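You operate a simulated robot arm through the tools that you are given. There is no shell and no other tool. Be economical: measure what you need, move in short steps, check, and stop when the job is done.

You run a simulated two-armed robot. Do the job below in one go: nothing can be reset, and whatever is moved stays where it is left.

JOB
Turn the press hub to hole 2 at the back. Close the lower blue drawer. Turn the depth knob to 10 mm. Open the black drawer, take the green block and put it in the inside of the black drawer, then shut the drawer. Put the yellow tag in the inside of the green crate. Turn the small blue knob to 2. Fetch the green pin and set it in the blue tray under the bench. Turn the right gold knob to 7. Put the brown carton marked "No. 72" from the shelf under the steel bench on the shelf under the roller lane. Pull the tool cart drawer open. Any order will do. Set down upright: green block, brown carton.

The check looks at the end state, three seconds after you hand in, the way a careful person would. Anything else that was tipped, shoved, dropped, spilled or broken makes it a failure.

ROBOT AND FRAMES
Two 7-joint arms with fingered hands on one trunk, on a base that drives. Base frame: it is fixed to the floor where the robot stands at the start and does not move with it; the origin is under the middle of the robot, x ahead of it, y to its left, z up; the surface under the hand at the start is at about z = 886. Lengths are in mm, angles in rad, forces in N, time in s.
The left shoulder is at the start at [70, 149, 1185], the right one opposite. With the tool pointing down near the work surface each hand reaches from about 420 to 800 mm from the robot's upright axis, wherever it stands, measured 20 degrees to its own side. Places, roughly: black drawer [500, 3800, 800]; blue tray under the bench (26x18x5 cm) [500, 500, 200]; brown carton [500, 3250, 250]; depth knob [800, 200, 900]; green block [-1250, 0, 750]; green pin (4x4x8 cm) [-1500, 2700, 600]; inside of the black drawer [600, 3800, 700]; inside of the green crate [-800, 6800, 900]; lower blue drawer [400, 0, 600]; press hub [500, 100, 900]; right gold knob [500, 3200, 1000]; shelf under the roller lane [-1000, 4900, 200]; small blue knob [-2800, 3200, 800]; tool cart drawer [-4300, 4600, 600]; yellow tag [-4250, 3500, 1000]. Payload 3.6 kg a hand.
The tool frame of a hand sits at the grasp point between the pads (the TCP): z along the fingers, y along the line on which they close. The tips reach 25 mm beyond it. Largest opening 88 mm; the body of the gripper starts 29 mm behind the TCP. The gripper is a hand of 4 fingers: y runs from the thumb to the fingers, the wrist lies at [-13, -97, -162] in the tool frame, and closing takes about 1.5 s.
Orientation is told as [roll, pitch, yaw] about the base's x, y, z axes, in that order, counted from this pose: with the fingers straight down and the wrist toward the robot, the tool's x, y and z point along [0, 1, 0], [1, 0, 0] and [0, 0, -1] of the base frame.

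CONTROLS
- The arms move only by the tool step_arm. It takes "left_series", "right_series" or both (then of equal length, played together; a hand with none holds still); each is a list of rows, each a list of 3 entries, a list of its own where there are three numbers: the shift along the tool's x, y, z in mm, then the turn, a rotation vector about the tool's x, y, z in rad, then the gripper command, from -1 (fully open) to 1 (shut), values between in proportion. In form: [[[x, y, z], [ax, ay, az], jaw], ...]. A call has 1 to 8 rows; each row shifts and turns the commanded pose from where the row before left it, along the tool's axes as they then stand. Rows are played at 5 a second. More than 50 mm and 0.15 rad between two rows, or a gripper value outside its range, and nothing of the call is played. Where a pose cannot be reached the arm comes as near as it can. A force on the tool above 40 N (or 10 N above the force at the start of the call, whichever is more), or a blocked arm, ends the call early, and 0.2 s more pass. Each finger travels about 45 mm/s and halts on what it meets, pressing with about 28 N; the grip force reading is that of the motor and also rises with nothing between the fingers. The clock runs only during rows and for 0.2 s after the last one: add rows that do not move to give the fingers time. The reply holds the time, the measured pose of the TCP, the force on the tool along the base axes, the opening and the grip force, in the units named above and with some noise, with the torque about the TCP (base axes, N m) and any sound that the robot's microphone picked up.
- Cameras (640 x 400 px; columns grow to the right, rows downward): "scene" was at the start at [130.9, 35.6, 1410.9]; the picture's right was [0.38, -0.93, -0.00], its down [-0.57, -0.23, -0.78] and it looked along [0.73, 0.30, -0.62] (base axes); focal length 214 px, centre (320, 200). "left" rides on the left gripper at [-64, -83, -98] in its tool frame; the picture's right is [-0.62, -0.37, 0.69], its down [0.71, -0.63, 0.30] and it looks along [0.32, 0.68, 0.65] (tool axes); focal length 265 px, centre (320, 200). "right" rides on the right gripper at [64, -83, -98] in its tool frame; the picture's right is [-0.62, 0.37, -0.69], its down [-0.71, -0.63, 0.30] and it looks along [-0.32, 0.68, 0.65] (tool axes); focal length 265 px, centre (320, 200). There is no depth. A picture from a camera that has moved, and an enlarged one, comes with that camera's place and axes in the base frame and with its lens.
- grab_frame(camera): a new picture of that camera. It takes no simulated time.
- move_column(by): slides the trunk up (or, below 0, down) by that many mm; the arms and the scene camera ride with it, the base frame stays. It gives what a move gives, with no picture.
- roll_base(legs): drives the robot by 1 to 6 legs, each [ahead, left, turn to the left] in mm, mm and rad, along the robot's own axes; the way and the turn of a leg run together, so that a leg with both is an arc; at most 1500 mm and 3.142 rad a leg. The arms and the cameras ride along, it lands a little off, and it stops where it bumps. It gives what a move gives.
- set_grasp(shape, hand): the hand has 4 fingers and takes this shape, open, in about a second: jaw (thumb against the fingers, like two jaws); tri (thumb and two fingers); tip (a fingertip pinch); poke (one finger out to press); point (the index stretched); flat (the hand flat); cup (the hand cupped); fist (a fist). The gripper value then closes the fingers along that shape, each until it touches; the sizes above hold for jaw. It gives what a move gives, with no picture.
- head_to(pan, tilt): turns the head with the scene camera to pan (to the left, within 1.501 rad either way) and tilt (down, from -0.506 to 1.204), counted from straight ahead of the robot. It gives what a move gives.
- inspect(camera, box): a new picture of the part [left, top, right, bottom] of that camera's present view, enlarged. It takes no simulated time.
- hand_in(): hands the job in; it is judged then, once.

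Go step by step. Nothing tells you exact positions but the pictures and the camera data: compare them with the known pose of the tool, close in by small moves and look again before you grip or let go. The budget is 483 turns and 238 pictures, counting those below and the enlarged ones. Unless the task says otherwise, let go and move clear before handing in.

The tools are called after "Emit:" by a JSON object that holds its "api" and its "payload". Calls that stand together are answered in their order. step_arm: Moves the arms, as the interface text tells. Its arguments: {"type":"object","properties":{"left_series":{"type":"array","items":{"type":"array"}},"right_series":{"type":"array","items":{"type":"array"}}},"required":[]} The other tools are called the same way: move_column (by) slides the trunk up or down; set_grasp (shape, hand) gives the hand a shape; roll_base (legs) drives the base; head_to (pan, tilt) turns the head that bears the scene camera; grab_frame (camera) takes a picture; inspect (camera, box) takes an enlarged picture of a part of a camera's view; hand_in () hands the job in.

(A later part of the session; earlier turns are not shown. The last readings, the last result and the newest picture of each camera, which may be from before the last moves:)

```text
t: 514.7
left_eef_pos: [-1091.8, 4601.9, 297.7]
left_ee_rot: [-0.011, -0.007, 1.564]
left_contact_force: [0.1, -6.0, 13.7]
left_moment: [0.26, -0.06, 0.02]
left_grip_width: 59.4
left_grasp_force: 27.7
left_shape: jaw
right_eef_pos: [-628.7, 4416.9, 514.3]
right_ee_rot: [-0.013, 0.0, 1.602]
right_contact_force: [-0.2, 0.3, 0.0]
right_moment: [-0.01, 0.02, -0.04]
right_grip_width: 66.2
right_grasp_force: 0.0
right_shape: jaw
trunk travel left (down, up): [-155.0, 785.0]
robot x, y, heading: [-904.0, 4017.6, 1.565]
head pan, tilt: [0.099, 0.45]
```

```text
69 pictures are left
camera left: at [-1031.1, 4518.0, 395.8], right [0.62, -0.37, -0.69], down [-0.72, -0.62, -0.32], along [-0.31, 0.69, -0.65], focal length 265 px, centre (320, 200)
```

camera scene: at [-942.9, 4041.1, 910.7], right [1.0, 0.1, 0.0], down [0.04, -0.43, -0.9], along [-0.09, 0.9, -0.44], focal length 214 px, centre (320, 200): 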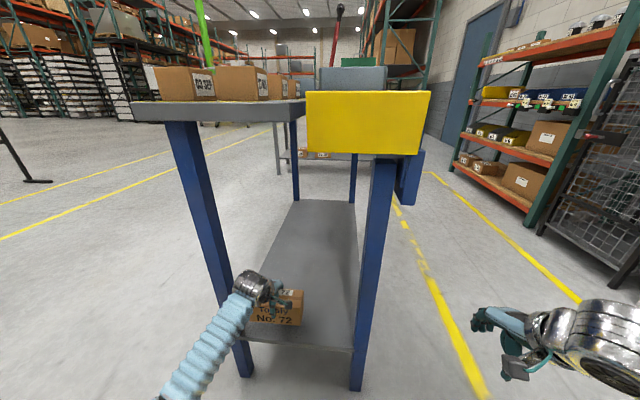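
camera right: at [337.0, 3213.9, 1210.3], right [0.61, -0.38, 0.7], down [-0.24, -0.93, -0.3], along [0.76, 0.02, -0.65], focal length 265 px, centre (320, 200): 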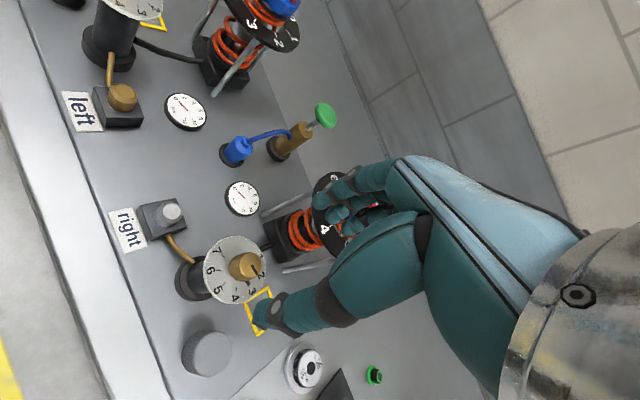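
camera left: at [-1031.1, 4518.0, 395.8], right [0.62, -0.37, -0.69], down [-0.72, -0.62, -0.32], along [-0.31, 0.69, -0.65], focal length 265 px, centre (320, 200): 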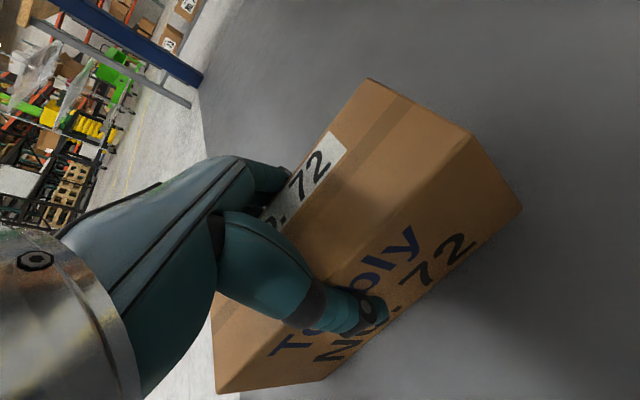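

The carton stands on the shelf with good margin. Release slowly, rise, and back out.

Emit:
{"api": "step_arm", "payload": {"left_series": [[[0, 0, -3], [0, 0, 0], 1], [[0, 0, 0], [0, 0, 0], 0], [[0, 0, 0], [0, 0, 0], -0.3], [[0, 0, 0], [0, 0, 0], -0.6], [[0, 0, 0], [0, 0, 0], -1], [[0, 0, 0], [0, 0, 0], -1], [[0, 0, -15], [0, 0, 0], -1], [[0, 0, -30], [0, 0, 0], -1]]}}

Emit:
{"api": "step_arm", "payload": {"left_series": [[[0, 0, -40], [0, 0, 0], -1], [[0, 0, -20], [0, 0, 0], -1]]}}

Emit:
{"api": "roll_base", "payload": {"legs": [[-500, 0, 0]]}}

Emit:
{"api": "move_column", "payload": {"by": 400}}

Emit:
{"api": "head_to", "payload": {"pan": 0.6, "tilt": 0.4}}

Emit:
{"api": "grab_frame", "payload": {"camera": "scene"}}

```text
t: 516.5
left_eef_pos: [-1093.6, 4602.2, 340.1]
left_ee_rot: [-0.008, 0.006, 1.564]
left_contact_force: [-0.2, 0.0, -0.3]
left_moment: [0.01, -0.01, -0.01]
left_grip_width: 87.7
left_grasp_force: 0.0
left_shape: jaw
right_eef_pos: [-628.8, 4418.7, 514.0]
right_ee_rot: [-0.014, 0.001, 1.602]
right_contact_force: [0.7, -0.1, -0.1]
right_moment: [-0.01, -0.01, 0.02]
right_grip_width: 66.5
right_grasp_force: 0.1
right_shape: jaw
trunk travel left (down, up): [-155.0, 785.0]
robot x, y, heading: [-905.8, 4016.6, 1.57]
head pan, tilt: [0.099, 0.45]
```

```text
t: 517.1
left_eef_pos: [-1094.7, 4602.6, 401.4]
left_ee_rot: [-0.008, 0.0, 1.563]
left_contact_force: [-1.3, 0.2, -0.4]
left_moment: [-0.02, 0.06, -0.02]
left_grip_width: 87.9
left_grasp_force: 0.1
left_shape: jaw
right_eef_pos: [-628.5, 4418.1, 514.5]
right_ee_rot: [-0.017, 0.001, 1.603]
right_contact_force: [-0.4, 0.0, -0.3]
right_moment: [0.01, 0.01, 0.01]
right_grip_width: 66.4
right_grasp_force: 0.0
right_shape: jaw
trunk travel left (down, up): [-155.0, 785.0]
robot x, y, heading: [-903.7, 4016.1, 1.569]
head pan, tilt: [0.099, 0.45]
```

```text
t: 524.0
left_eef_pos: [-1094.6, 4101.4, 401.4]
left_ee_rot: [-0.007, 0.002, 1.563]
left_contact_force: [-0.4, -0.4, -0.2]
left_moment: [0.01, -0.01, -0.01]
left_grip_width: 87.8
left_grasp_force: 0.0
left_shape: jaw
right_eef_pos: [-629.0, 3917.6, 513.5]
right_ee_rot: [-0.015, 0.003, 1.603]
right_contact_force: [-0.5, 0.1, -0.1]
right_moment: [0.0, -0.02, 0.03]
right_grip_width: 66.3
right_grasp_force: 0.1
right_shape: jaw
trunk travel left (down, up): [-155.0, 785.0]
robot x, y, heading: [-904.8, 3517.4, 1.569]
head pan, tilt: [0.099, 0.45]
```

```text
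t: 527.8
left_eef_pos: [-1093.9, 4100.5, 800.8]
left_ee_rot: [-0.01, 0.001, 1.562]
left_contact_force: [-0.8, 0.0, -0.2]
left_moment: [0.01, -0.01, 0.0]
left_grip_width: 87.9
left_grasp_force: 0.1
left_shape: jaw
right_eef_pos: [-630.4, 3915.7, 913.2]
right_ee_rot: [-0.017, 0.001, 1.602]
right_contact_force: [0.8, -0.2, -0.1]
right_moment: [0.0, -0.04, -0.04]
right_grip_width: 66.1
right_grasp_force: 0.0
right_shape: jaw
trunk travel left (down, up): [-555.0, 385.0]
robot x, y, heading: [-903.0, 3518.1, 1.571]
head pan, tilt: [0.099, 0.45]
```

```text
t: 528.8
left_eef_pos: [-1094.3, 4101.2, 802.0]
left_ee_rot: [-0.01, 0.002, 1.563]
left_contact_force: [0.0, 0.3, 0.4]
left_moment: [-0.01, -0.01, -0.01]
left_grip_width: 88.1
left_grasp_force: 0.1
left_shape: jaw
right_eef_pos: [-630.3, 3917.8, 915.0]
right_ee_rot: [-0.016, 0.002, 1.603]
right_contact_force: [0.3, -0.2, 0.5]
right_moment: [0.03, 0.02, 0.02]
right_grip_width: 66.3
right_grasp_force: 0.1
right_shape: jaw
trunk travel left (down, up): [-555.0, 385.0]
robot x, y, heading: [-906.3, 3517.2, 1.567]
head pan, tilt: [0.6, 0.4]
```

```text
68 pictures are left
camera scene: at [-956.3, 3645.3, 1315.5], right [0.83, 0.56, 0.0], down [0.22, -0.32, -0.92], along [-0.52, 0.76, -0.39], focal length 214 px, centre (320, 200)
```

scene: 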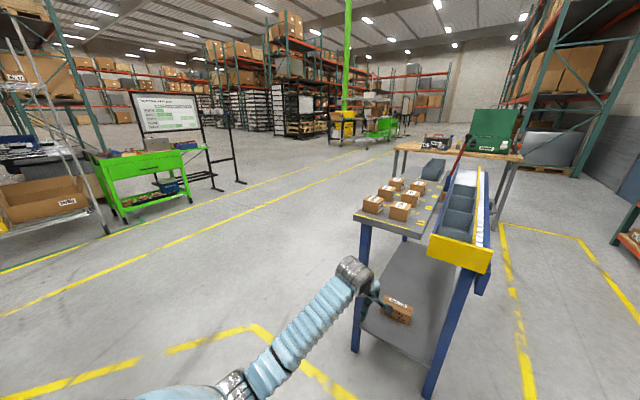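

Carton done. The lime tool cart is to the left. Now I turn to face -x and look for the small blue knob near (-2800, 3200).

Emit:
{"api": "roll_base", "payload": {"legs": [[0, 0, 1.57]]}}

Emit:
{"api": "head_to", "payload": {"pan": 0.1, "tilt": 0.4}}

Emit:
{"api": "grab_frame", "payload": {"camera": "scene"}}

```text
t: 539.1
left_eef_pos: [-1493.6, 3332.0, 801.0]
left_ee_rot: [-0.01, 0.003, 3.124]
left_contact_force: [-0.4, -0.2, -0.1]
left_moment: [-0.03, -0.02, 0.0]
left_grip_width: 87.9
left_grasp_force: 0.0
left_shape: jaw
right_eef_pos: [-1304.0, 3793.7, 914.7]
right_ee_rot: [-0.016, 0.002, -3.119]
right_contact_force: [-0.5, -0.4, -0.2]
right_moment: [-0.05, 0.01, 0.0]
right_grip_width: 66.3
right_grasp_force: 0.1
right_shape: jaw
trunk travel left (down, up): [-555.0, 385.0]
robot x, y, heading: [-904.5, 3513.1, 3.133]
head pan, tilt: [0.6, 0.4]
```

```text
t: 540.0
left_eef_pos: [-1492.1, 3331.3, 801.8]
left_ee_rot: [-0.008, 0.001, 3.124]
left_contact_force: [-0.4, -0.1, -0.1]
left_moment: [0.02, 0.02, 0.0]
left_grip_width: 88.0
left_grasp_force: 0.1
left_shape: jaw
right_eef_pos: [-1304.4, 3793.6, 913.8]
right_ee_rot: [-0.016, 0.002, -3.12]
right_contact_force: [0.2, -0.4, -0.6]
right_moment: [0.01, 0.02, 0.02]
right_grip_width: 66.0
right_grasp_force: 0.1
right_shape: jaw
trunk travel left (down, up): [-555.0, 385.0]
robot x, y, heading: [-905.9, 3512.4, 3.131]
head pan, tilt: [0.099, 0.4]
```

```text
67 pictures are left
camera scene: at [-1046.6, 3511.1, 1315.5], right [-0.09, 1.0, 0.0], down [0.39, 0.03, -0.92], along [-0.92, -0.08, -0.39], focal length 214 px, centre (320, 200)
```

scene: 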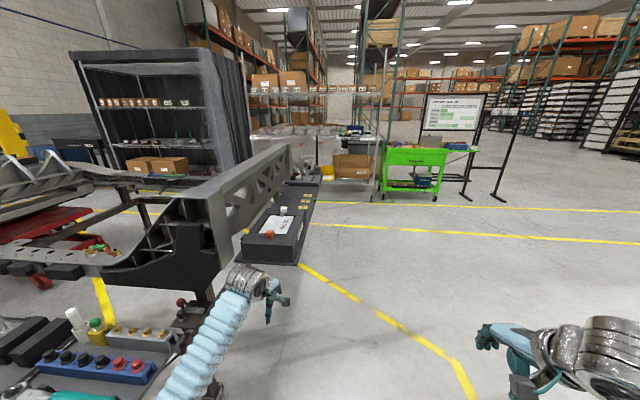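

Emit:
{"api": "inspect", "payload": {"camera": "scene", "box": [0, 280, 220, 400]}}

Emit:
{"api": "inspect", "payload": {"camera": "scene", "box": [220, 100, 460, 270]}}

```text
2.91 times, centred on (110, 340) of scene
camera zoom: at [-1046.6, 3511.1, 1315.5], right [-0.09, 1.0, 0.0], down [0.39, 0.03, -0.92], along [-0.92, -0.08, -0.39], focal length 624 px, centre (931, -207)
```

zoom: 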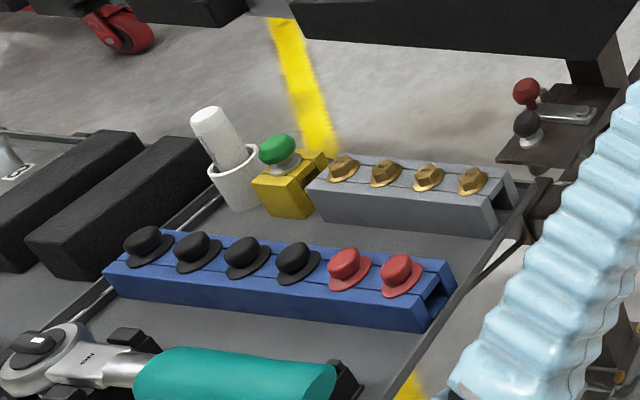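

```text
2.35 times, centred on (340, 185) of scene
camera zoom: at [-1046.6, 3511.1, 1315.5], right [-0.09, 1.0, 0.0], down [0.39, 0.03, -0.92], along [-0.92, -0.08, -0.39], focal length 505 px, centre (273, 235)
```

zoom: 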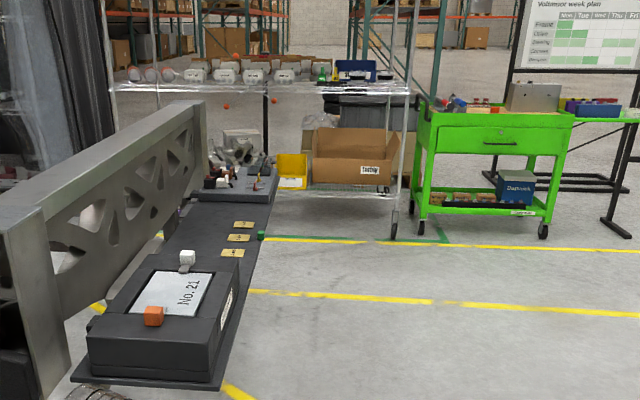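

The green pin stands in a yellow block at about (-1504, 2669); I'll fetch it last. First the small blue knob: I'll drive along the clear aisle at y≈4000 and face the black plate from the +y side.

Emit:
{"api": "roll_base", "payload": {"legs": [[0, -480, 0], [1500, 0, 0], [400, 0, 0], [0, 0, 1.57]]}}

Emit:
{"api": "head_to", "payload": {"pan": 0.0, "tilt": 0.6}}

Emit:
{"api": "grab_frame", "payload": {"camera": "scene"}}

```text
t: 578.0
left_eef_pos: [-2824.5, 3399.5, 805.1]
left_ee_rot: [-0.031, -0.014, -1.923]
left_contact_force: [-16.5, -5.0, 1.0]
left_moment: [0.11, -0.4, -0.88]
left_grip_width: 87.9
left_grasp_force: 0.0
left_shape: jaw
right_eef_pos: [-3194.8, 3710.4, 913.3]
right_ee_rot: [-0.015, 0.003, -1.845]
right_contact_force: [1.3, 0.0, -0.3]
right_moment: [-0.01, -0.02, -0.02]
right_grip_width: 66.3
right_grasp_force: 0.1
right_shape: jaw
trunk travel left (down, up): [-555.0, 385.0]
robot x, y, heading: [-2810.5, 4009.4, -1.887]
head pan, tilt: [0.099, 0.4]
stopped in leg 4: the force on the tool passed its limit at 49 N (the readings are from after the stop); the commanded pose is now the measured one
```

```text
t: 578.7
left_eef_pos: [-2822.5, 3399.4, 805.7]
left_ee_rot: [-0.026, -0.012, -1.92]
left_contact_force: [-17.3, -3.9, 3.6]
left_moment: [-0.07, -0.48, -0.92]
left_grip_width: 87.8
left_grasp_force: 0.0
left_shape: jaw
right_eef_pos: [-3195.6, 3711.2, 912.6]
right_ee_rot: [-0.013, 0.004, -1.844]
right_contact_force: [0.5, -0.4, 0.0]
right_moment: [0.0, 0.0, -0.02]
right_grip_width: 66.4
right_grasp_force: 0.0
right_shape: jaw
trunk travel left (down, up): [-555.0, 385.0]
robot x, y, heading: [-2811.3, 4006.5, -1.882]
head pan, tilt: [0.0, 0.6]
```

```text
64 pictures are left
camera scene: at [-2856.6, 3882.5, 1297.2], right [-0.95, 0.31, 0.0], down [0.18, 0.54, -0.82], along [-0.25, -0.78, -0.57], focal length 214 px, centre (320, 200)
```

scene: 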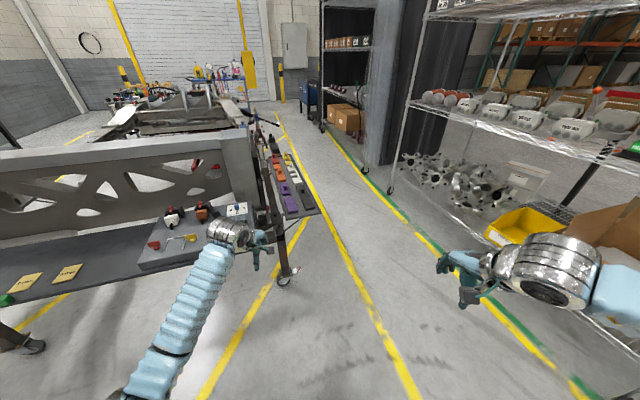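

My left hand bumped something while turning. I'll move it off gently (away and up) and look at what it touched.

Emit:
{"api": "step_arm", "payload": {"left_series": [[[-25, -10, 0], [0, 0, 0], -1], [[-20, -30, -20], [0, 0, 0], -1], [[0, -30, -40], [0, 0, 0], -1], [[0, 0, -40], [0, 0, 0], -1], [[0, 0, -40], [0, 0, 0], -1]]}}

Emit:
{"api": "inspect", "payload": {"camera": "scene", "box": [80, 120, 340, 300]}}

Emit:
{"api": "grab_frame", "payload": {"camera": "left"}}

```text
t: 579.9
left_eef_pos: [-2835.1, 3480.1, 945.3]
left_ee_rot: [-0.026, -0.012, -1.918]
left_contact_force: [0.5, -0.1, 0.4]
left_moment: [-0.01, -0.02, -0.04]
left_grip_width: 88.0
left_grasp_force: 0.0
left_shape: jaw
right_eef_pos: [-3193.9, 3710.1, 913.5]
right_ee_rot: [-0.014, 0.002, -1.845]
right_contact_force: [0.1, 0.4, 0.3]
right_moment: [0.03, 0.01, -0.02]
right_grip_width: 66.2
right_grasp_force: 0.1
right_shape: jaw
trunk travel left (down, up): [-555.0, 385.0]
robot x, y, heading: [-2812.0, 4006.7, -1.886]
head pan, tilt: [0.0, 0.6]
```

```text
2.22 times, centred on (210, 210) of scene
camera zoom: at [-2853.2, 3882.7, 1297.2], right [-0.95, 0.31, 0.0], down [0.18, 0.54, -0.83], along [-0.26, -0.78, -0.56], focal length 477 px, centre (564, 178)
```

zoom: 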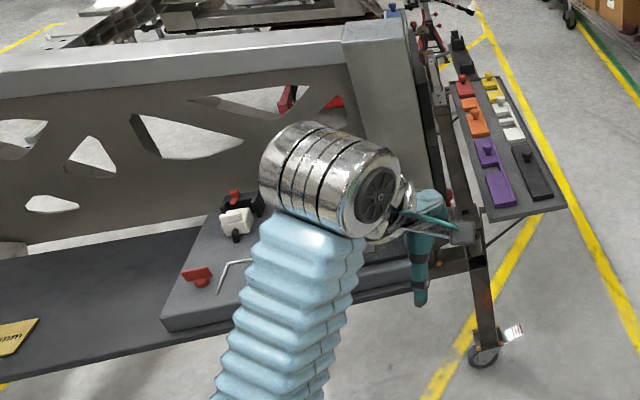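

```text
62 pictures are left
camera left: at [-2865.3, 3580.5, 1044.4], right [-0.48, 0.56, -0.68], down [0.88, 0.35, -0.33], along [0.06, -0.75, -0.66], focal length 265 px, centre (320, 200)
```

left: 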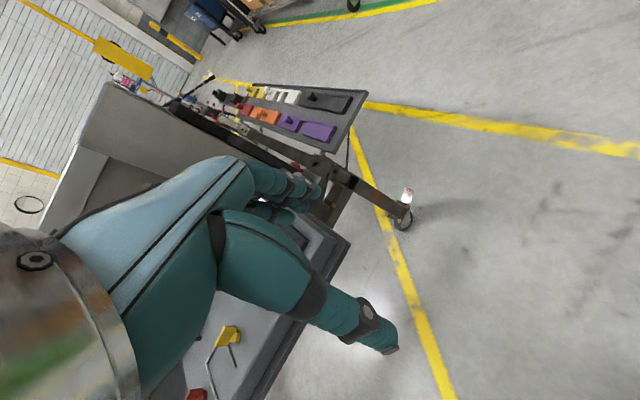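

Emit:
{"api": "roll_base", "payload": {"legs": [[-200, 0, 0.31]]}}

Emit:
{"api": "step_arm", "payload": {"left_series": [[[40, 0, -20], [0, 0, 0], -1], [[40, 0, -20], [0, 0, 0], -1], [[40, 0, -20], [0, 0, 0], -1], [[40, 0, -20], [0, 0, 0], -1]]}}

Emit:
{"api": "grab_frame", "payload": {"camera": "scene"}}

```text
t: 583.1
left_eef_pos: [-2641.3, 3694.3, 945.6]
left_ee_rot: [-0.028, -0.01, -1.609]
left_contact_force: [-0.4, 0.2, -0.8]
left_moment: [-0.02, 0.02, 0.01]
left_grip_width: 87.9
left_grasp_force: 0.1
left_shape: jaw
right_eef_pos: [-3051.9, 3803.8, 914.4]
right_ee_rot: [-0.014, 0.002, -1.537]
right_contact_force: [-0.4, 0.4, 0.8]
right_moment: [-0.01, 0.0, 0.01]
right_grip_width: 66.0
right_grasp_force: 0.1
right_shape: jaw
trunk travel left (down, up): [-555.0, 385.0]
robot x, y, heading: [-2782.6, 4207.2, -1.576]
head pan, tilt: [0.0, 0.6]
```

```text
t: 584.1
left_eef_pos: [-2478.0, 3688.0, 1021.1]
left_ee_rot: [-0.027, -0.012, -1.609]
left_contact_force: [0.4, -0.3, -0.4]
left_moment: [-0.01, 0.01, 0.0]
left_grip_width: 88.2
left_grasp_force: 0.0
left_shape: jaw
right_eef_pos: [-3051.1, 3803.4, 915.0]
right_ee_rot: [-0.016, 0.002, -1.537]
right_contact_force: [0.0, 0.2, 0.0]
right_moment: [0.0, 0.01, 0.02]
right_grip_width: 66.1
right_grasp_force: 0.0
right_shape: jaw
trunk travel left (down, up): [-555.0, 385.0]
robot x, y, heading: [-2778.6, 4211.1, -1.573]
head pan, tilt: [0.0, 0.6]
```

```text
61 pictures are left
camera scene: at [-2777.0, 4074.5, 1297.3], right [-1.0, 0.0, 0.0], down [0.0, 0.56, -0.83], along [0.0, -0.83, -0.56], focal length 214 px, centre (320, 200)
```

scene: 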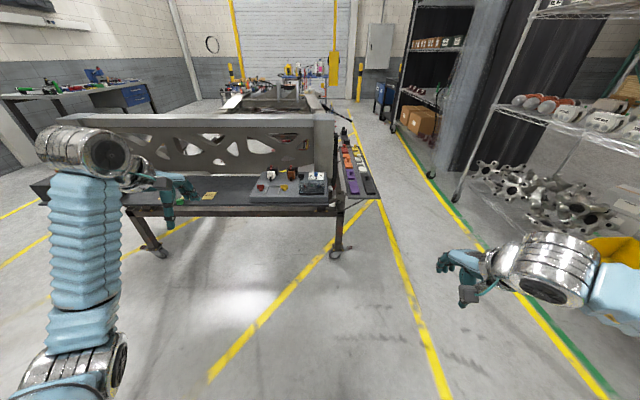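

Emit:
{"api": "inspect", "payload": {"camera": "scene", "box": [240, 155, 340, 215]}}

```text
6.40 times, centred on (290, 185) of scene
camera zoom: at [-2777.0, 4074.5, 1297.3], right [-1.0, 0.0, 0.0], down [0.0, 0.56, -0.83], along [0.0, -0.83, -0.56], focal length 1373 px, centre (512, 296)
```

zoom: 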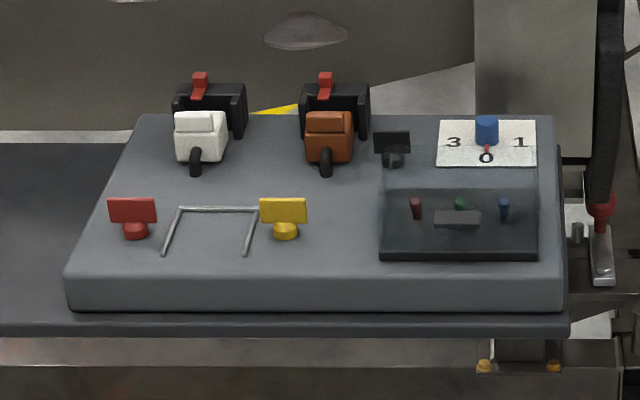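

The small blue knob's pointer is at 0 (front); 2 should be at the back, 180° away. A chassis post is right behind it. I'll move closer with the left hand for a better look.

Emit:
{"api": "roll_base", "payload": {"legs": [[0, -180, 0], [290, 0, 0]]}}

Emit:
{"api": "grab_frame", "payload": {"camera": "left"}}

Emit:
{"api": "inspect", "payload": {"camera": "scene", "box": [160, 130, 320, 250]}}

```text
t: 590.9
left_eef_pos: [-2660.5, 3400.3, 1020.7]
left_ee_rot: [-0.027, -0.011, -1.61]
left_contact_force: [0.0, -0.1, -0.1]
left_moment: [0.03, -0.03, 0.01]
left_grip_width: 88.0
left_grasp_force: 0.2
left_shape: jaw
right_eef_pos: [-3232.6, 3515.8, 913.6]
right_ee_rot: [-0.015, 0.003, -1.536]
right_contact_force: [1.2, 0.8, 0.0]
right_moment: [0.0, 0.0, 0.01]
right_grip_width: 66.1
right_grasp_force: 0.1
right_shape: jaw
trunk travel left (down, up): [-555.0, 385.0]
robot x, y, heading: [-2957.3, 3917.9, -1.58]
head pan, tilt: [0.0, 0.6]
```

```text
59 pictures are left
camera left: at [-2719.4, 3486.4, 1120.2], right [-0.62, 0.38, -0.68], down [0.73, 0.6, -0.33], along [0.28, -0.7, -0.65], focal length 265 px, centre (320, 200)
```

left: 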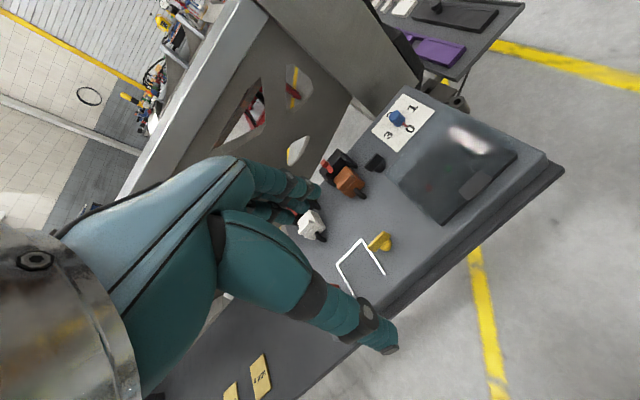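

```text
3.33 times, centred on (240, 190) of scene
camera zoom: at [-2959.8, 3784.3, 1297.3], right [-1.0, 0.0, 0.0], down [0.0, 0.56, -0.83], along [0.0, -0.83, -0.56], focal length 715 px, centre (587, 233)
```

zoom: 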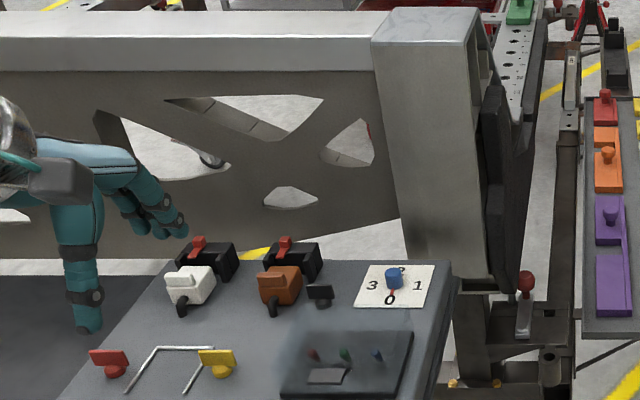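

Knob at (-2764, 3210, 855), post about 45 mm behind it. I'll use a hand tilted back toward me so the fingers clear the post.

Emit:
{"api": "move_column", "payload": {"by": 150}}

Emit:
{"api": "roll_base", "payload": {"legs": [[80, 0, 0]]}}

Emit:
{"api": "step_arm", "payload": {"left_series": [[[-25, 15, 25], [-0.1, 0, 0], -0.3], [[-25, 15, 25], [-0.1, 0, 0], -0.3], [[-25, 15, 25], [-0.1, 0, 0], -0.3], [[-25, 15, 30], [-0.08, 0, 0], -0.3], [[0, 0, 30], [0, 0, 0], -0.2], [[0, 0, 30], [0, 0, 0], -0.2]]}}

Emit:
{"api": "grab_frame", "payload": {"camera": "left"}}

```text
t: 592.6
left_eef_pos: [-2660.4, 3399.1, 1171.5]
left_ee_rot: [-0.026, -0.011, -1.607]
left_contact_force: [0.1, -0.5, -0.6]
left_moment: [0.0, 0.05, -0.01]
left_grip_width: 88.0
left_grasp_force: 0.0
left_shape: jaw
right_eef_pos: [-3231.7, 3516.2, 1063.0]
right_ee_rot: [-0.013, 0.003, -1.535]
right_contact_force: [-0.1, -1.1, -0.2]
right_moment: [0.0, 0.02, 0.0]
right_grip_width: 66.1
right_grasp_force: 0.0
right_shape: jaw
trunk travel left (down, up): [-705.0, 235.0]
robot x, y, heading: [-2957.7, 3919.6, -1.578]
head pan, tilt: [0.0, 0.6]
```

```text
t: 594.3
left_eef_pos: [-2658.6, 3322.4, 1170.8]
left_ee_rot: [-0.027, -0.011, -1.608]
left_contact_force: [-0.9, 0.0, -0.5]
left_moment: [-0.01, 0.05, 0.02]
left_grip_width: 87.5
left_grasp_force: 0.1
left_shape: jaw
right_eef_pos: [-3232.1, 3436.9, 1063.3]
right_ee_rot: [-0.017, 0.004, -1.537]
right_contact_force: [-0.1, 0.2, 0.3]
right_moment: [0.0, 0.01, -0.01]
right_grip_width: 66.0
right_grasp_force: 0.1
right_shape: jaw
trunk travel left (down, up): [-705.0, 235.0]
robot x, y, heading: [-2960.4, 3832.3, -1.569]
head pan, tilt: [0.0, 0.6]
```

```text
t: 595.7
left_eef_pos: [-2765.6, 3224.3, 1024.6]
left_ee_rot: [-0.03, -0.39, -1.598]
left_contact_force: [0.3, -0.5, 0.3]
left_moment: [-0.05, 0.01, 0.0]
left_grip_width: 53.2
left_grasp_force: 0.1
left_shape: jaw
right_eef_pos: [-3233.6, 3435.3, 1063.7]
right_ee_rot: [-0.015, 0.003, -1.537]
right_contact_force: [0.1, -0.1, -0.4]
right_moment: [0.02, 0.02, 0.02]
right_grip_width: 66.1
right_grasp_force: 0.1
right_shape: jaw
trunk travel left (down, up): [-705.0, 235.0]
robot x, y, heading: [-2959.6, 3837.8, -1.575]
head pan, tilt: [0.0, 0.6]
```

```text
57 pictures are left
camera left: at [-2825.6, 3340.9, 1084.7], right [-0.64, 0.1, -0.76], down [0.72, 0.44, -0.54], along [0.28, -0.89, -0.35], focal length 265 px, centre (320, 200)
```

left: 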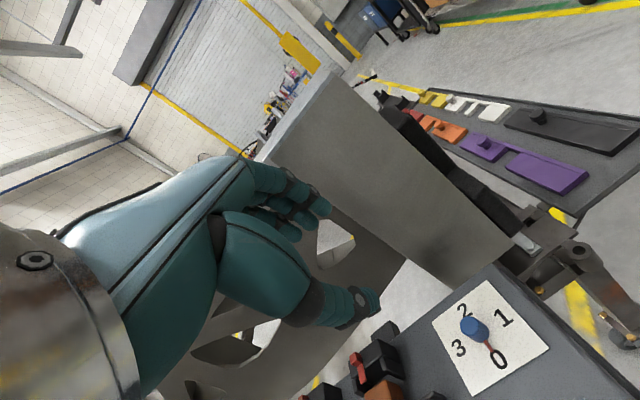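

Emit:
{"api": "step_arm", "payload": {"left_series": [[[0, -13.2, 38.6], [0, 0, 0], -0.1], [[0, -13.2, 38.6], [0, 0, 0], -0.1], [[0, -13.2, 38.6], [0, 0, 0], -0.1]]}}

Emit:
{"api": "grab_frame", "payload": {"camera": "left"}}

```text
t: 596.5
left_eef_pos: [-2769.3, 3216.8, 902.2]
left_ee_rot: [-0.028, -0.39, -1.598]
left_contact_force: [0.5, -0.3, 0.0]
left_moment: [-0.05, 0.01, 0.03]
left_grip_width: 48.7
left_grasp_force: 0.1
left_shape: jaw
right_eef_pos: [-3234.7, 3436.3, 1063.4]
right_ee_rot: [-0.014, 0.003, -1.536]
right_contact_force: [0.4, -0.5, 0.0]
right_moment: [-0.01, 0.0, 0.0]
right_grip_width: 66.2
right_grasp_force: 0.0
right_shape: jaw
trunk travel left (down, up): [-705.0, 235.0]
robot x, y, heading: [-2959.7, 3839.3, -1.574]
head pan, tilt: [0.0, 0.6]
```

```text
56 pictures are left
camera left: at [-2829.7, 3335.0, 963.3], right [-0.64, 0.1, -0.76], down [0.72, 0.44, -0.54], along [0.28, -0.89, -0.35], focal length 265 px, centre (320, 200)
```

left: 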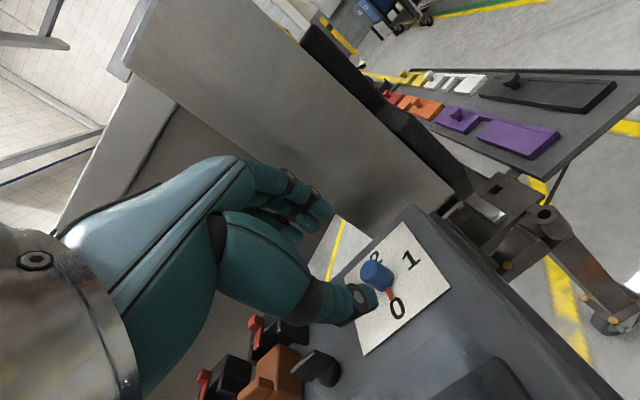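

Emit:
{"api": "step_arm", "payload": {"left_series": [[[3, -20, 15], [0, 0, 0], -0.1], [[0, 0, 13], [0, 0, 0], -0.1]]}}

Emit:
{"api": "grab_frame", "payload": {"camera": "left"}}

```text
t: 597.1
left_eef_pos: [-2767.4, 3226.1, 867.2]
left_ee_rot: [-0.029, -0.391, -1.598]
left_contact_force: [-0.6, -0.4, 0.4]
left_moment: [-0.01, -0.03, -0.03]
left_grip_width: 48.1
left_grasp_force: 0.1
left_shape: jaw
right_eef_pos: [-3233.9, 3436.6, 1063.3]
right_ee_rot: [-0.014, 0.002, -1.534]
right_contact_force: [-0.1, 0.5, -0.4]
right_moment: [0.0, 0.0, 0.02]
right_grip_width: 66.2
right_grasp_force: 0.1
right_shape: jaw
trunk travel left (down, up): [-705.0, 235.0]
robot x, y, heading: [-2959.7, 3834.1, -1.578]
head pan, tilt: [0.0, 0.6]
```

```text
55 pictures are left
camera left: at [-2827.1, 3342.0, 929.5], right [-0.64, 0.1, -0.76], down [0.72, 0.44, -0.54], along [0.28, -0.89, -0.35], focal length 265 px, centre (320, 200)
```

left: 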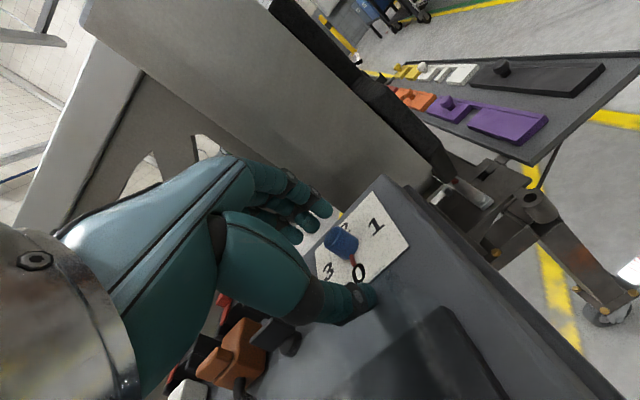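

Emit:
{"api": "step_arm", "payload": {"left_series": [[[-4, 1, 5], [0, 0, 0], -0.1], [[0, 0, 5], [0, 0, 0], 0.3], [[0, 0, 0], [0, 0, 0], 0.6], [[0, 0, 0], [0, 0, 0], 1], [[0, 0, 0], [0, 0, 0], 1], [[0, 0, 0], [0, 0, 0], 1]]}}

Emit:
{"api": "grab_frame", "payload": {"camera": "left"}}

```text
t: 598.5
left_eef_pos: [-2772.8, 3225.5, 861.3]
left_ee_rot: [-0.027, -0.392, -1.6]
left_contact_force: [0.7, 16.8, 10.3]
left_moment: [0.46, -0.01, 0.07]
left_grip_width: 19.7
left_grasp_force: 28.3
left_shape: jaw
right_eef_pos: [-3234.8, 3440.9, 1066.1]
right_ee_rot: [-0.012, 0.0, -1.535]
right_contact_force: [-0.2, -0.5, -0.1]
right_moment: [-0.02, 0.03, 0.01]
right_grip_width: 66.2
right_grasp_force: 0.0
right_shape: jaw
trunk travel left (down, up): [-705.0, 235.0]
robot x, y, heading: [-2959.4, 3835.7, -1.577]
head pan, tilt: [0.0, 0.6]
```

```text
54 pictures are left
camera left: at [-2832.2, 3341.7, 922.5], right [-0.64, 0.1, -0.76], down [0.72, 0.44, -0.54], along [0.28, -0.89, -0.35], focal length 265 px, centre (320, 200)
```

left: 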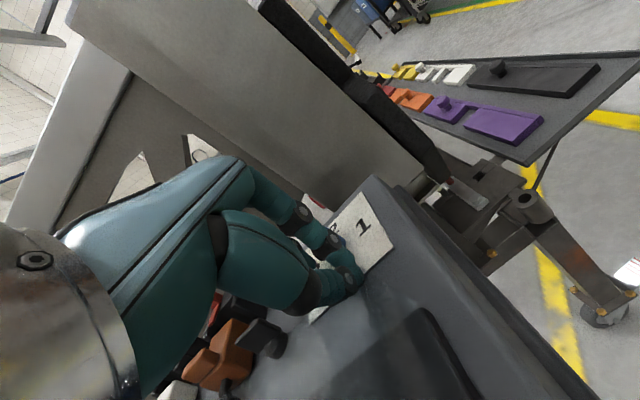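

Gripped. Relieve the side force slightly and turn clockwise.

Emit:
{"api": "step_arm", "payload": {"left_series": [[[0, -4, -1], [0, 0, 0], 1], [[0, 0, 0], [0, 0, 0.14], 1], [[0, 0, 0], [0, 0, 0.14], 1], [[0, 0, 0], [0, 0, 0.14], 1], [[0, 0, 0], [0, 0, 0.14], 1], [[0, 0, 0], [0, 0, 0.14], 1], [[0, 0, 0], [0, 0, 0.14], 1]]}}

Emit:
{"api": "step_arm", "payload": {"left_series": [[[0, 0, 0], [0, 0, 0.14], 1], [[0, 0, 0], [0, 0, 0.14], 1], [[0, 0, 0], [0, 0, 0.14], 1], [[0, 0, 0], [0, 0, 0.14], 1], [[0, 0, 0], [0, 0, 0], 1]]}}

Emit:
{"api": "grab_frame", "payload": {"camera": "left"}}

```text
t: 600.1
left_eef_pos: [-2769.2, 3228.4, 858.8]
left_ee_rot: [0.279, -0.272, -2.482]
left_contact_force: [8.1, 19.3, 3.7]
left_moment: [0.46, -0.21, 0.03]
left_grip_width: 14.7
left_grasp_force: 27.8
left_shape: jaw
right_eef_pos: [-3231.2, 3439.0, 1065.3]
right_ee_rot: [-0.018, -0.001, -1.536]
right_contact_force: [0.3, -0.2, -1.1]
right_moment: [0.02, 0.01, 0.01]
right_grip_width: 66.2
right_grasp_force: 0.1
right_shape: jaw
trunk travel left (down, up): [-705.0, 235.0]
robot x, y, heading: [-2959.4, 3834.9, -1.584]
head pan, tilt: [0.0, 0.6]
```

```text
t: 601.3
left_eef_pos: [-2772.4, 3225.6, 859.9]
left_ee_rot: [0.384, -0.093, -3.022]
left_contact_force: [0.3, -1.2, 2.2]
left_moment: [-0.07, -0.01, -0.02]
left_grip_width: 13.7
left_grasp_force: 28.1
left_shape: jaw
right_eef_pos: [-3234.3, 3437.0, 1063.7]
right_ee_rot: [-0.013, 0.002, -1.536]
right_contact_force: [-0.5, -0.2, 0.4]
right_moment: [-0.02, -0.02, 0.0]
right_grip_width: 66.5
right_grasp_force: 0.1
right_shape: jaw
trunk travel left (down, up): [-705.0, 235.0]
robot x, y, heading: [-2958.2, 3837.3, -1.576]
head pan, tilt: [0.0, 0.6]
```

```text
53 pictures are left
camera left: at [-2697.3, 3331.7, 919.8], right [0.25, 0.35, -0.9], down [0.71, -0.7, -0.07], along [-0.65, -0.63, -0.42], focal length 265 px, centre (320, 200)
```

left: 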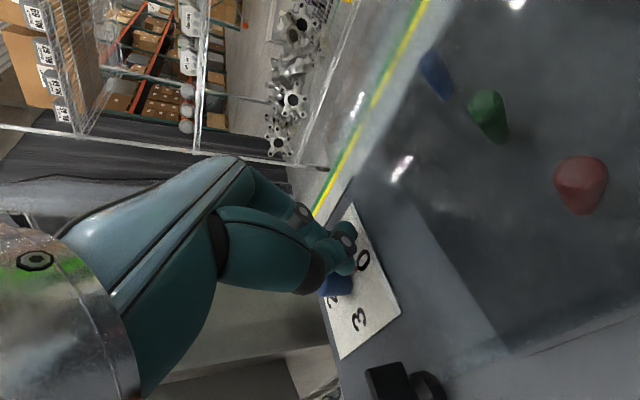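

Emit:
{"api": "step_arm", "payload": {"left_series": [[[0, 0, 0], [0, 0, 0], 0.6], [[0, 0, 0], [0, 0, 0], 0.4], [[0, 0, 0], [0, 0, 0], 0.1], [[0, 0, -20], [0, 0, 0], -0.1], [[0, 0, -30], [0, 0, 0], -0.1]]}}

Emit:
{"api": "inspect", "payload": {"camera": "left", "box": [260, 160, 460, 360]}}

```text
t: 602.5
left_eef_pos: [-2771.1, 3245.8, 907.1]
left_ee_rot: [0.382, -0.091, -3.022]
left_contact_force: [1.2, -0.3, 0.4]
left_moment: [0.01, -0.04, 0.04]
left_grip_width: 48.1
left_grasp_force: 0.1
left_shape: jaw
right_eef_pos: [-3233.8, 3438.4, 1064.3]
right_ee_rot: [-0.016, 0.002, -1.535]
right_contact_force: [0.1, 0.1, 0.2]
right_moment: [-0.02, 0.0, 0.04]
right_grip_width: 66.2
right_grasp_force: 0.1
right_shape: jaw
trunk travel left (down, up): [-705.0, 235.0]
robot x, y, heading: [-2960.9, 3833.6, -1.576]
head pan, tilt: [0.0, 0.6]
```

```text
2.00 times, centred on (360, 260) of left
camera zoom: at [-2695.4, 3351.4, 965.5], right [0.25, 0.35, -0.9], down [0.71, -0.7, -0.07], along [-0.65, -0.63, -0.42], focal length 531 px, centre (240, 80)
```

zoom: 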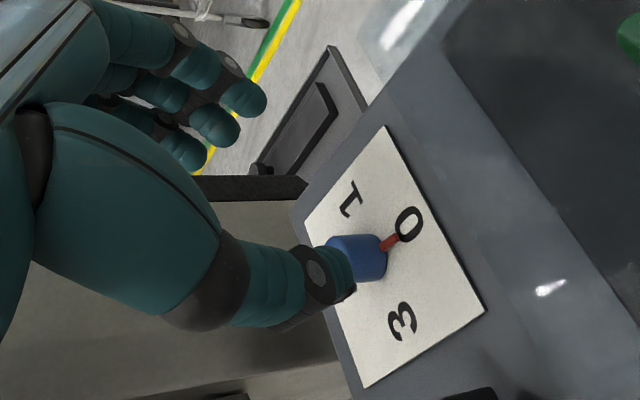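

The pointer is still at 0; the grip was off-centre. Knob centre is really (-2763, 3207). From this orientation (fingers sideways) I re-aim and turn the other way.

Emit:
{"api": "step_arm", "payload": {"left_series": [[[14.6, -5.6, 0], [0, 0, 0], -0.1], [[0, 0, 27], [0, 0, 0], -0.1]]}}

Emit:
{"api": "grab_frame", "payload": {"camera": "left"}}

```text
t: 603.1
left_eef_pos: [-2764.8, 3221.4, 885.9]
left_ee_rot: [0.381, -0.09, -3.021]
left_contact_force: [-0.9, 0.1, -0.7]
left_moment: [0.01, -0.03, 0.04]
left_grip_width: 48.1
left_grasp_force: 0.0
left_shape: jaw
right_eef_pos: [-3233.4, 3435.4, 1064.2]
right_ee_rot: [-0.015, 0.004, -1.536]
right_contact_force: [-0.3, -0.2, 0.1]
right_moment: [-0.01, 0.0, -0.01]
right_grip_width: 66.3
right_grasp_force: 0.0
right_shape: jaw
trunk travel left (down, up): [-705.0, 235.0]
robot x, y, heading: [-2958.5, 3835.9, -1.577]
head pan, tilt: [0.0, 0.6]
```

```text
51 pictures are left
camera left: at [-2688.4, 3327.3, 945.1], right [0.25, 0.35, -0.9], down [0.72, -0.7, -0.07], along [-0.65, -0.63, -0.42], focal length 265 px, centre (320, 200)
```

left: 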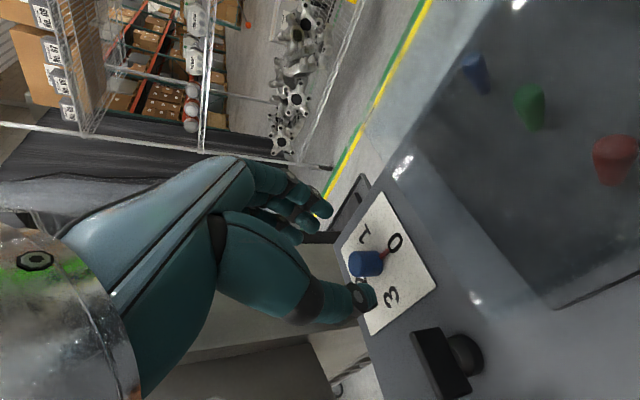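

Emit:
{"api": "step_arm", "payload": {"left_series": [[[0, -2.5, 14], [0, 0, 0], -0.1], [[0, 0, 13], [0, 0, 0], 0], [[0, 0, 0], [0, 0, 0], 0.4], [[0, 0, 0], [0, 0, 0], 1], [[0, 0, 0], [0, 0, 0], 1], [[0, 0, 0], [0, 0, 0], 1]]}}

Emit:
{"api": "inspect", "payload": {"camera": "left", "box": [260, 160, 460, 360]}}

```text
t: 604.5
left_eef_pos: [-2762.7, 3214.2, 859.4]
left_ee_rot: [0.378, -0.089, -3.021]
left_contact_force: [3.1, 9.3, 0.8]
left_moment: [0.27, -0.13, 0.04]
left_grip_width: 6.2
left_grasp_force: 27.3
left_shape: jaw
right_eef_pos: [-3233.1, 3437.0, 1064.3]
right_ee_rot: [-0.017, 0.0, -1.537]
right_contact_force: [-0.2, 0.5, 0.2]
right_moment: [0.01, -0.02, 0.01]
right_grip_width: 66.1
right_grasp_force: 0.0
right_shape: jaw
trunk travel left (down, up): [-705.0, 235.0]
robot x, y, heading: [-2960.7, 3838.3, -1.575]
head pan, tilt: [0.0, 0.6]
```

```text
2.00 times, centred on (360, 260) of left
camera zoom: at [-2686.3, 3319.7, 919.6], right [0.25, 0.35, -0.9], down [0.71, -0.7, -0.07], along [-0.65, -0.63, -0.42], focal length 531 px, centre (240, 80)
```

zoom: 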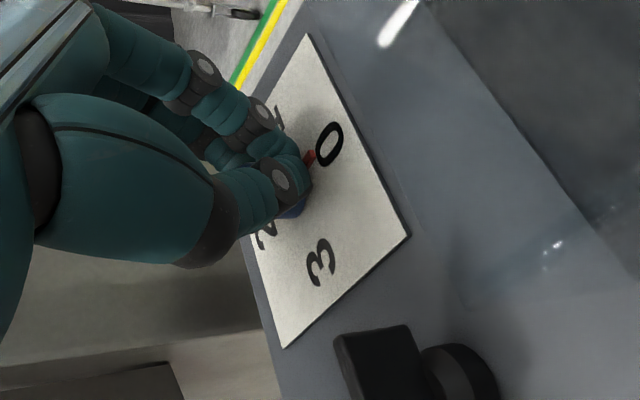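

Emit:
{"api": "step_arm", "payload": {"left_series": [[[0, 0, 0], [0, 0, 0], 0.4], [[0, 0, -3], [0, 0, 0], 0], [[5, 0, 0], [0, 0, 0], -0.1], [[4, 0, 2], [0, 0, 0], -0.1], [[0, 0, 0], [0, 0, 0], 0.4], [[0, 0, 0], [0, 0, 0], 1], [[0, 0, 0], [0, 0, 0], 1], [[0, 0, 0], [0, 0, 0], 1]]}}

Emit:
{"api": "inspect", "payload": {"camera": "left", "box": [260, 160, 460, 360]}}

```text
t: 606.3
left_eef_pos: [-2759.2, 3204.2, 864.6]
left_ee_rot: [0.383, -0.091, -3.02]
left_contact_force: [4.3, -0.1, 0.1]
left_moment: [0.0, 0.0, 0.03]
left_grip_width: 6.0
left_grasp_force: 27.9
left_shape: jaw
right_eef_pos: [-3232.7, 3437.4, 1065.6]
right_ee_rot: [-0.014, 0.002, -1.535]
right_contact_force: [-0.8, -0.1, -0.5]
right_moment: [-0.02, -0.02, 0.03]
right_grip_width: 65.9
right_grasp_force: 0.1
right_shape: jaw
trunk travel left (down, up): [-705.0, 235.0]
robot x, y, heading: [-2959.0, 3837.1, -1.573]
head pan, tilt: [0.0, 0.6]
```

```text
2.00 times, centred on (360, 260) of left
camera zoom: at [-2683.7, 3310.2, 923.8], right [0.25, 0.35, -0.9], down [0.72, -0.69, -0.07], along [-0.65, -0.63, -0.42], focal length 531 px, centre (240, 80)
```

zoom: 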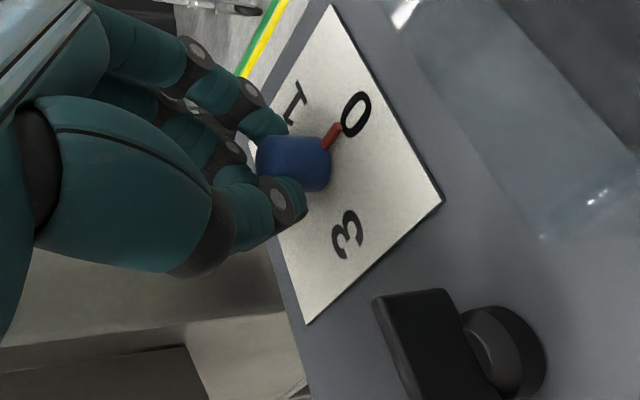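

Good grip now. Turn counterclockwise.

Emit:
{"api": "step_arm", "payload": {"left_series": [[[0, 0, 0], [0, 0, -0.13], 1], [[0, 0, 0], [0, 0, -0.13], 1], [[0, 0, 0], [0, 0, -0.13], 1], [[0, 0, 0], [0, 0, -0.13], 1], [[0, 0, 0], [0, 0, -0.13], 1], [[0, 0, 0], [0, 0, 0], 1]]}}

Emit:
{"api": "inspect", "payload": {"camera": "left", "box": [260, 160, 460, 360]}}

```text
t: 607.7
left_eef_pos: [-2759.5, 3204.6, 863.5]
left_ee_rot: [0.25, -0.301, -2.389]
left_contact_force: [9.6, 9.2, -2.4]
left_moment: [0.2, -0.23, 0.02]
left_grip_width: 5.4
left_grasp_force: 27.6
left_shape: jaw
right_eef_pos: [-3231.5, 3437.8, 1064.5]
right_ee_rot: [-0.014, 0.002, -1.536]
right_contact_force: [0.3, -0.2, -0.2]
right_moment: [0.0, -0.01, -0.03]
right_grip_width: 66.2
right_grasp_force: 0.0
right_shape: jaw
trunk travel left (down, up): [-705.0, 235.0]
robot x, y, heading: [-2958.5, 3838.4, -1.576]
head pan, tilt: [0.0, 0.6]
```

```text
2.00 times, centred on (360, 260) of left
camera zoom: at [-2744.6, 3338.9, 915.0], right [-0.21, 0.39, -0.9], down [0.94, -0.17, -0.3], along [-0.27, -0.91, -0.32], focal length 531 px, centre (240, 80)
```

zoom: 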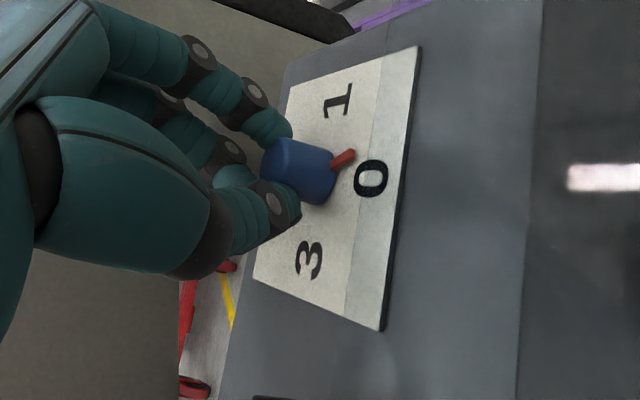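

Emit:
{"api": "step_arm", "payload": {"left_series": [[[0, 0, 0], [0, 0, -0.13], 1], [[0, 0, 0], [0, 0, -0.13], 1], [[0, 0, 0], [0, 0, -0.13], 1], [[0, 0, 0], [0, 0, -0.13], 1], [[0, 0, 0], [0, 0, -0.13], 1], [[0, 0, 0], [0, 0, -0.13], 1], [[0, 0, 0], [0, 0, -0.13], 1]]}}

Emit:
{"api": "inspect", "payload": {"camera": "left", "box": [260, 160, 460, 360]}}

```text
t: 609.3
left_eef_pos: [-2762.5, 3203.4, 868.5]
left_ee_rot: [-0.095, -0.387, -1.423]
left_contact_force: [-3.1, -1.1, 15.0]
left_moment: [-0.14, 0.05, -0.05]
left_grip_width: 4.9
left_grasp_force: 27.7
left_shape: jaw
right_eef_pos: [-3234.2, 3437.3, 1064.1]
right_ee_rot: [-0.014, -0.001, -1.535]
right_contact_force: [0.2, -0.1, 0.4]
right_moment: [-0.02, 0.04, 0.02]
right_grip_width: 66.3
right_grasp_force: 0.1
right_shape: jaw
trunk travel left (down, up): [-705.0, 235.0]
robot x, y, heading: [-2962.7, 3836.3, -1.574]
head pan, tilt: [0.0, 0.6]
```

```text
2.00 times, centred on (360, 260) of left
camera zoom: at [-2835.1, 3310.9, 933.5], right [-0.69, 0.0, -0.72], down [0.61, 0.54, -0.58], along [0.39, -0.84, -0.37], focal length 531 px, centre (240, 80)
```

zoom: 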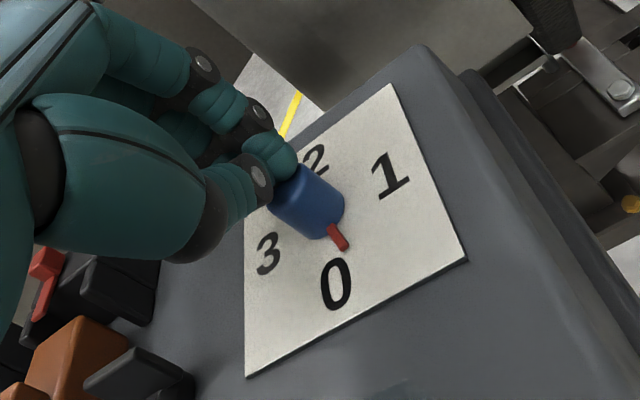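

The tilted fingers rode up and off, and the knob went back to 0. I'll use an upright hand instead, gripping sideways, with a larger sweep. First rise and untilt.

Emit:
{"api": "step_arm", "payload": {"left_series": [[[0, 0, 0], [0, 0, 0], 0.3], [[0, -5, -35], [0, 0, 0], -0.1], [[0, -10, -35], [0.13, 0.02, 0], -0.1], [[0, -10, 0], [0.13, 0.02, 0], -0.1], [[0, 0, 0], [0.125, 0.02, 0], -0.1], [[0, 0, 0], [0, 0, 0.15], -0.1], [[0, 0, 0], [0, 0, 0.15], -0.1], [[0, 0, 0], [0, 0, 0.15], -0.1]]}}

Emit:
{"api": "step_arm", "payload": {"left_series": [[[0, 0, 0], [0, 0, 0.15], -0.1], [[0, 0, 0], [0, 0, 0.15], -0.1], [[0, 0, 0], [0, 0, 0.15], -0.1], [[0, 0, 0], [0, 0, 0.15], -0.1], [[0, 0, 0], [0, 0, 0.15], -0.1], [[0, 0, 0], [0, 0, 0.15], -0.1], [[0, 0, 0], [0, 0, 0.15], -0.1], [[0, 0, 0], [0, 0, 0.15], -0.1]]}}

```text
t: 611.1
left_eef_pos: [-2762.2, 3253.5, 920.5]
left_ee_rot: [-0.028, -0.008, -1.9]
left_contact_force: [-0.3, -0.4, 0.9]
left_moment: [-0.04, -0.02, -0.03]
left_grip_width: 48.0
left_grasp_force: 0.0
left_shape: jaw
right_eef_pos: [-3232.3, 3436.4, 1063.7]
right_ee_rot: [-0.012, 0.002, -1.535]
right_contact_force: [-0.1, -0.4, 0.3]
right_moment: [0.01, 0.0, 0.04]
right_grip_width: 66.2
right_grasp_force: 0.2
right_shape: jaw
trunk travel left (down, up): [-705.0, 235.0]
robot x, y, heading: [-2957.8, 3837.7, -1.573]
head pan, tilt: [0.0, 0.6]
```

```text
t: 612.9
left_eef_pos: [-2762.8, 3252.7, 921.7]
left_ee_rot: [-0.002, -0.028, -3.099]
left_contact_force: [-0.1, 0.8, 0.3]
left_moment: [0.01, 0.01, 0.0]
left_grip_width: 48.0
left_grasp_force: 0.0
left_shape: jaw
right_eef_pos: [-3233.4, 3436.2, 1063.3]
right_ee_rot: [-0.015, 0.003, -1.536]
right_contact_force: [-0.2, -0.1, -0.5]
right_moment: [-0.01, 0.0, -0.01]
right_grip_width: 66.1
right_grasp_force: 0.1
right_shape: jaw
trunk travel left (down, up): [-705.0, 235.0]
robot x, y, heading: [-2959.3, 3837.5, -1.577]
head pan, tilt: [0.0, 0.6]
```

Emit:
{"api": "step_arm", "payload": {"left_series": [[[0, 0, 0], [0, 0, 0.15], -0.1], [[0, 0, 0], [0, 0, 0.15], -0.1], [[25, -8.5, 0], [0, 0, 0], -0.1], [[25, -8.5, 0], [0, 0, 0], -0.1], [[0, 0, 25], [0, 0, 0], -0.1]]}}

Emit:
{"api": "grab_frame", "payload": {"camera": "left"}}

```text
t: 614.1
left_eef_pos: [-2758.0, 3228.2, 899.0]
left_ee_rot: [0.008, -0.029, 2.885]
left_contact_force: [0.7, 0.4, 0.9]
left_moment: [0.0, 0.01, 0.0]
left_grip_width: 48.1
left_grasp_force: 0.0
left_shape: jaw
left hand out of reach, approached as far as the arm can: row 4, 5
right_eef_pos: [-3232.1, 3436.2, 1065.3]
right_ee_rot: [-0.017, 0.004, -1.536]
right_contact_force: [0.6, -0.4, -0.3]
right_moment: [0.0, 0.01, 0.03]
right_grip_width: 66.1
right_grasp_force: 0.0
right_shape: jaw
trunk travel left (down, up): [-705.0, 235.0]
robot x, y, heading: [-2961.5, 3836.3, -1.575]
head pan, tilt: [0.0, 0.6]
```

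```text
46 pictures are left
camera left: at [-2658.2, 3268.7, 994.9], right [0.49, 0.5, -0.71], down [0.42, -0.85, -0.32], along [-0.76, -0.14, -0.63], focal length 265 px, centre (320, 200)
```

left: 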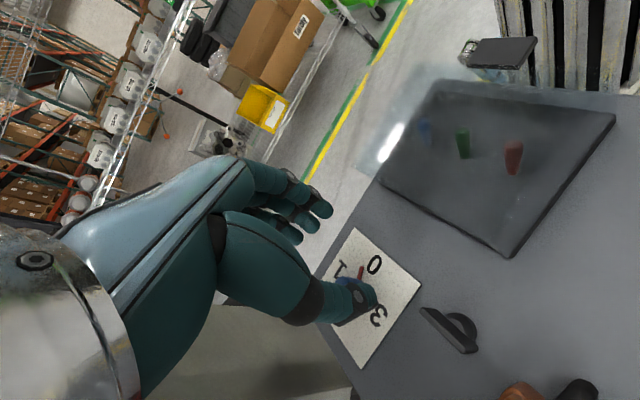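

I'll restore the backward lean with fingers sideways (which gripped well), but this time rotate about the true vertical axis so the fingers don't ride up.

Emit:
{"api": "step_arm", "payload": {"left_series": [[[0, 0, -10], [0, 0, -0.13], -0.1], [[0, 0, 0], [0, 0, -0.13], -0.1], [[0, 0, 0], [0, 0, -0.12], -0.1], [[0, 0, 0], [-0.016, 0.13, 0], -0.1], [[0, 0, 0], [-0.016, 0.13, 0], -0.1], [[0, 0, 0], [-0.015, 0.127, 0], -0.1]]}}

```text
t: 615.5
left_eef_pos: [-2759.7, 3228.0, 911.2]
left_ee_rot: [0.387, -0.073, -3.024]
left_contact_force: [-0.5, 0.3, -0.8]
left_moment: [0.03, 0.04, 0.03]
left_grip_width: 47.8
left_grasp_force: 0.1
left_shape: jaw
right_eef_pos: [-3234.0, 3436.5, 1063.2]
right_ee_rot: [-0.014, 0.004, -1.536]
right_contact_force: [-0.3, -1.5, -0.1]
right_moment: [0.03, -0.03, -0.03]
right_grip_width: 66.5
right_grasp_force: 0.0
right_shape: jaw
trunk travel left (down, up): [-705.0, 235.0]
robot x, y, heading: [-2959.6, 3832.9, -1.576]
head pan, tilt: [0.0, 0.6]
```

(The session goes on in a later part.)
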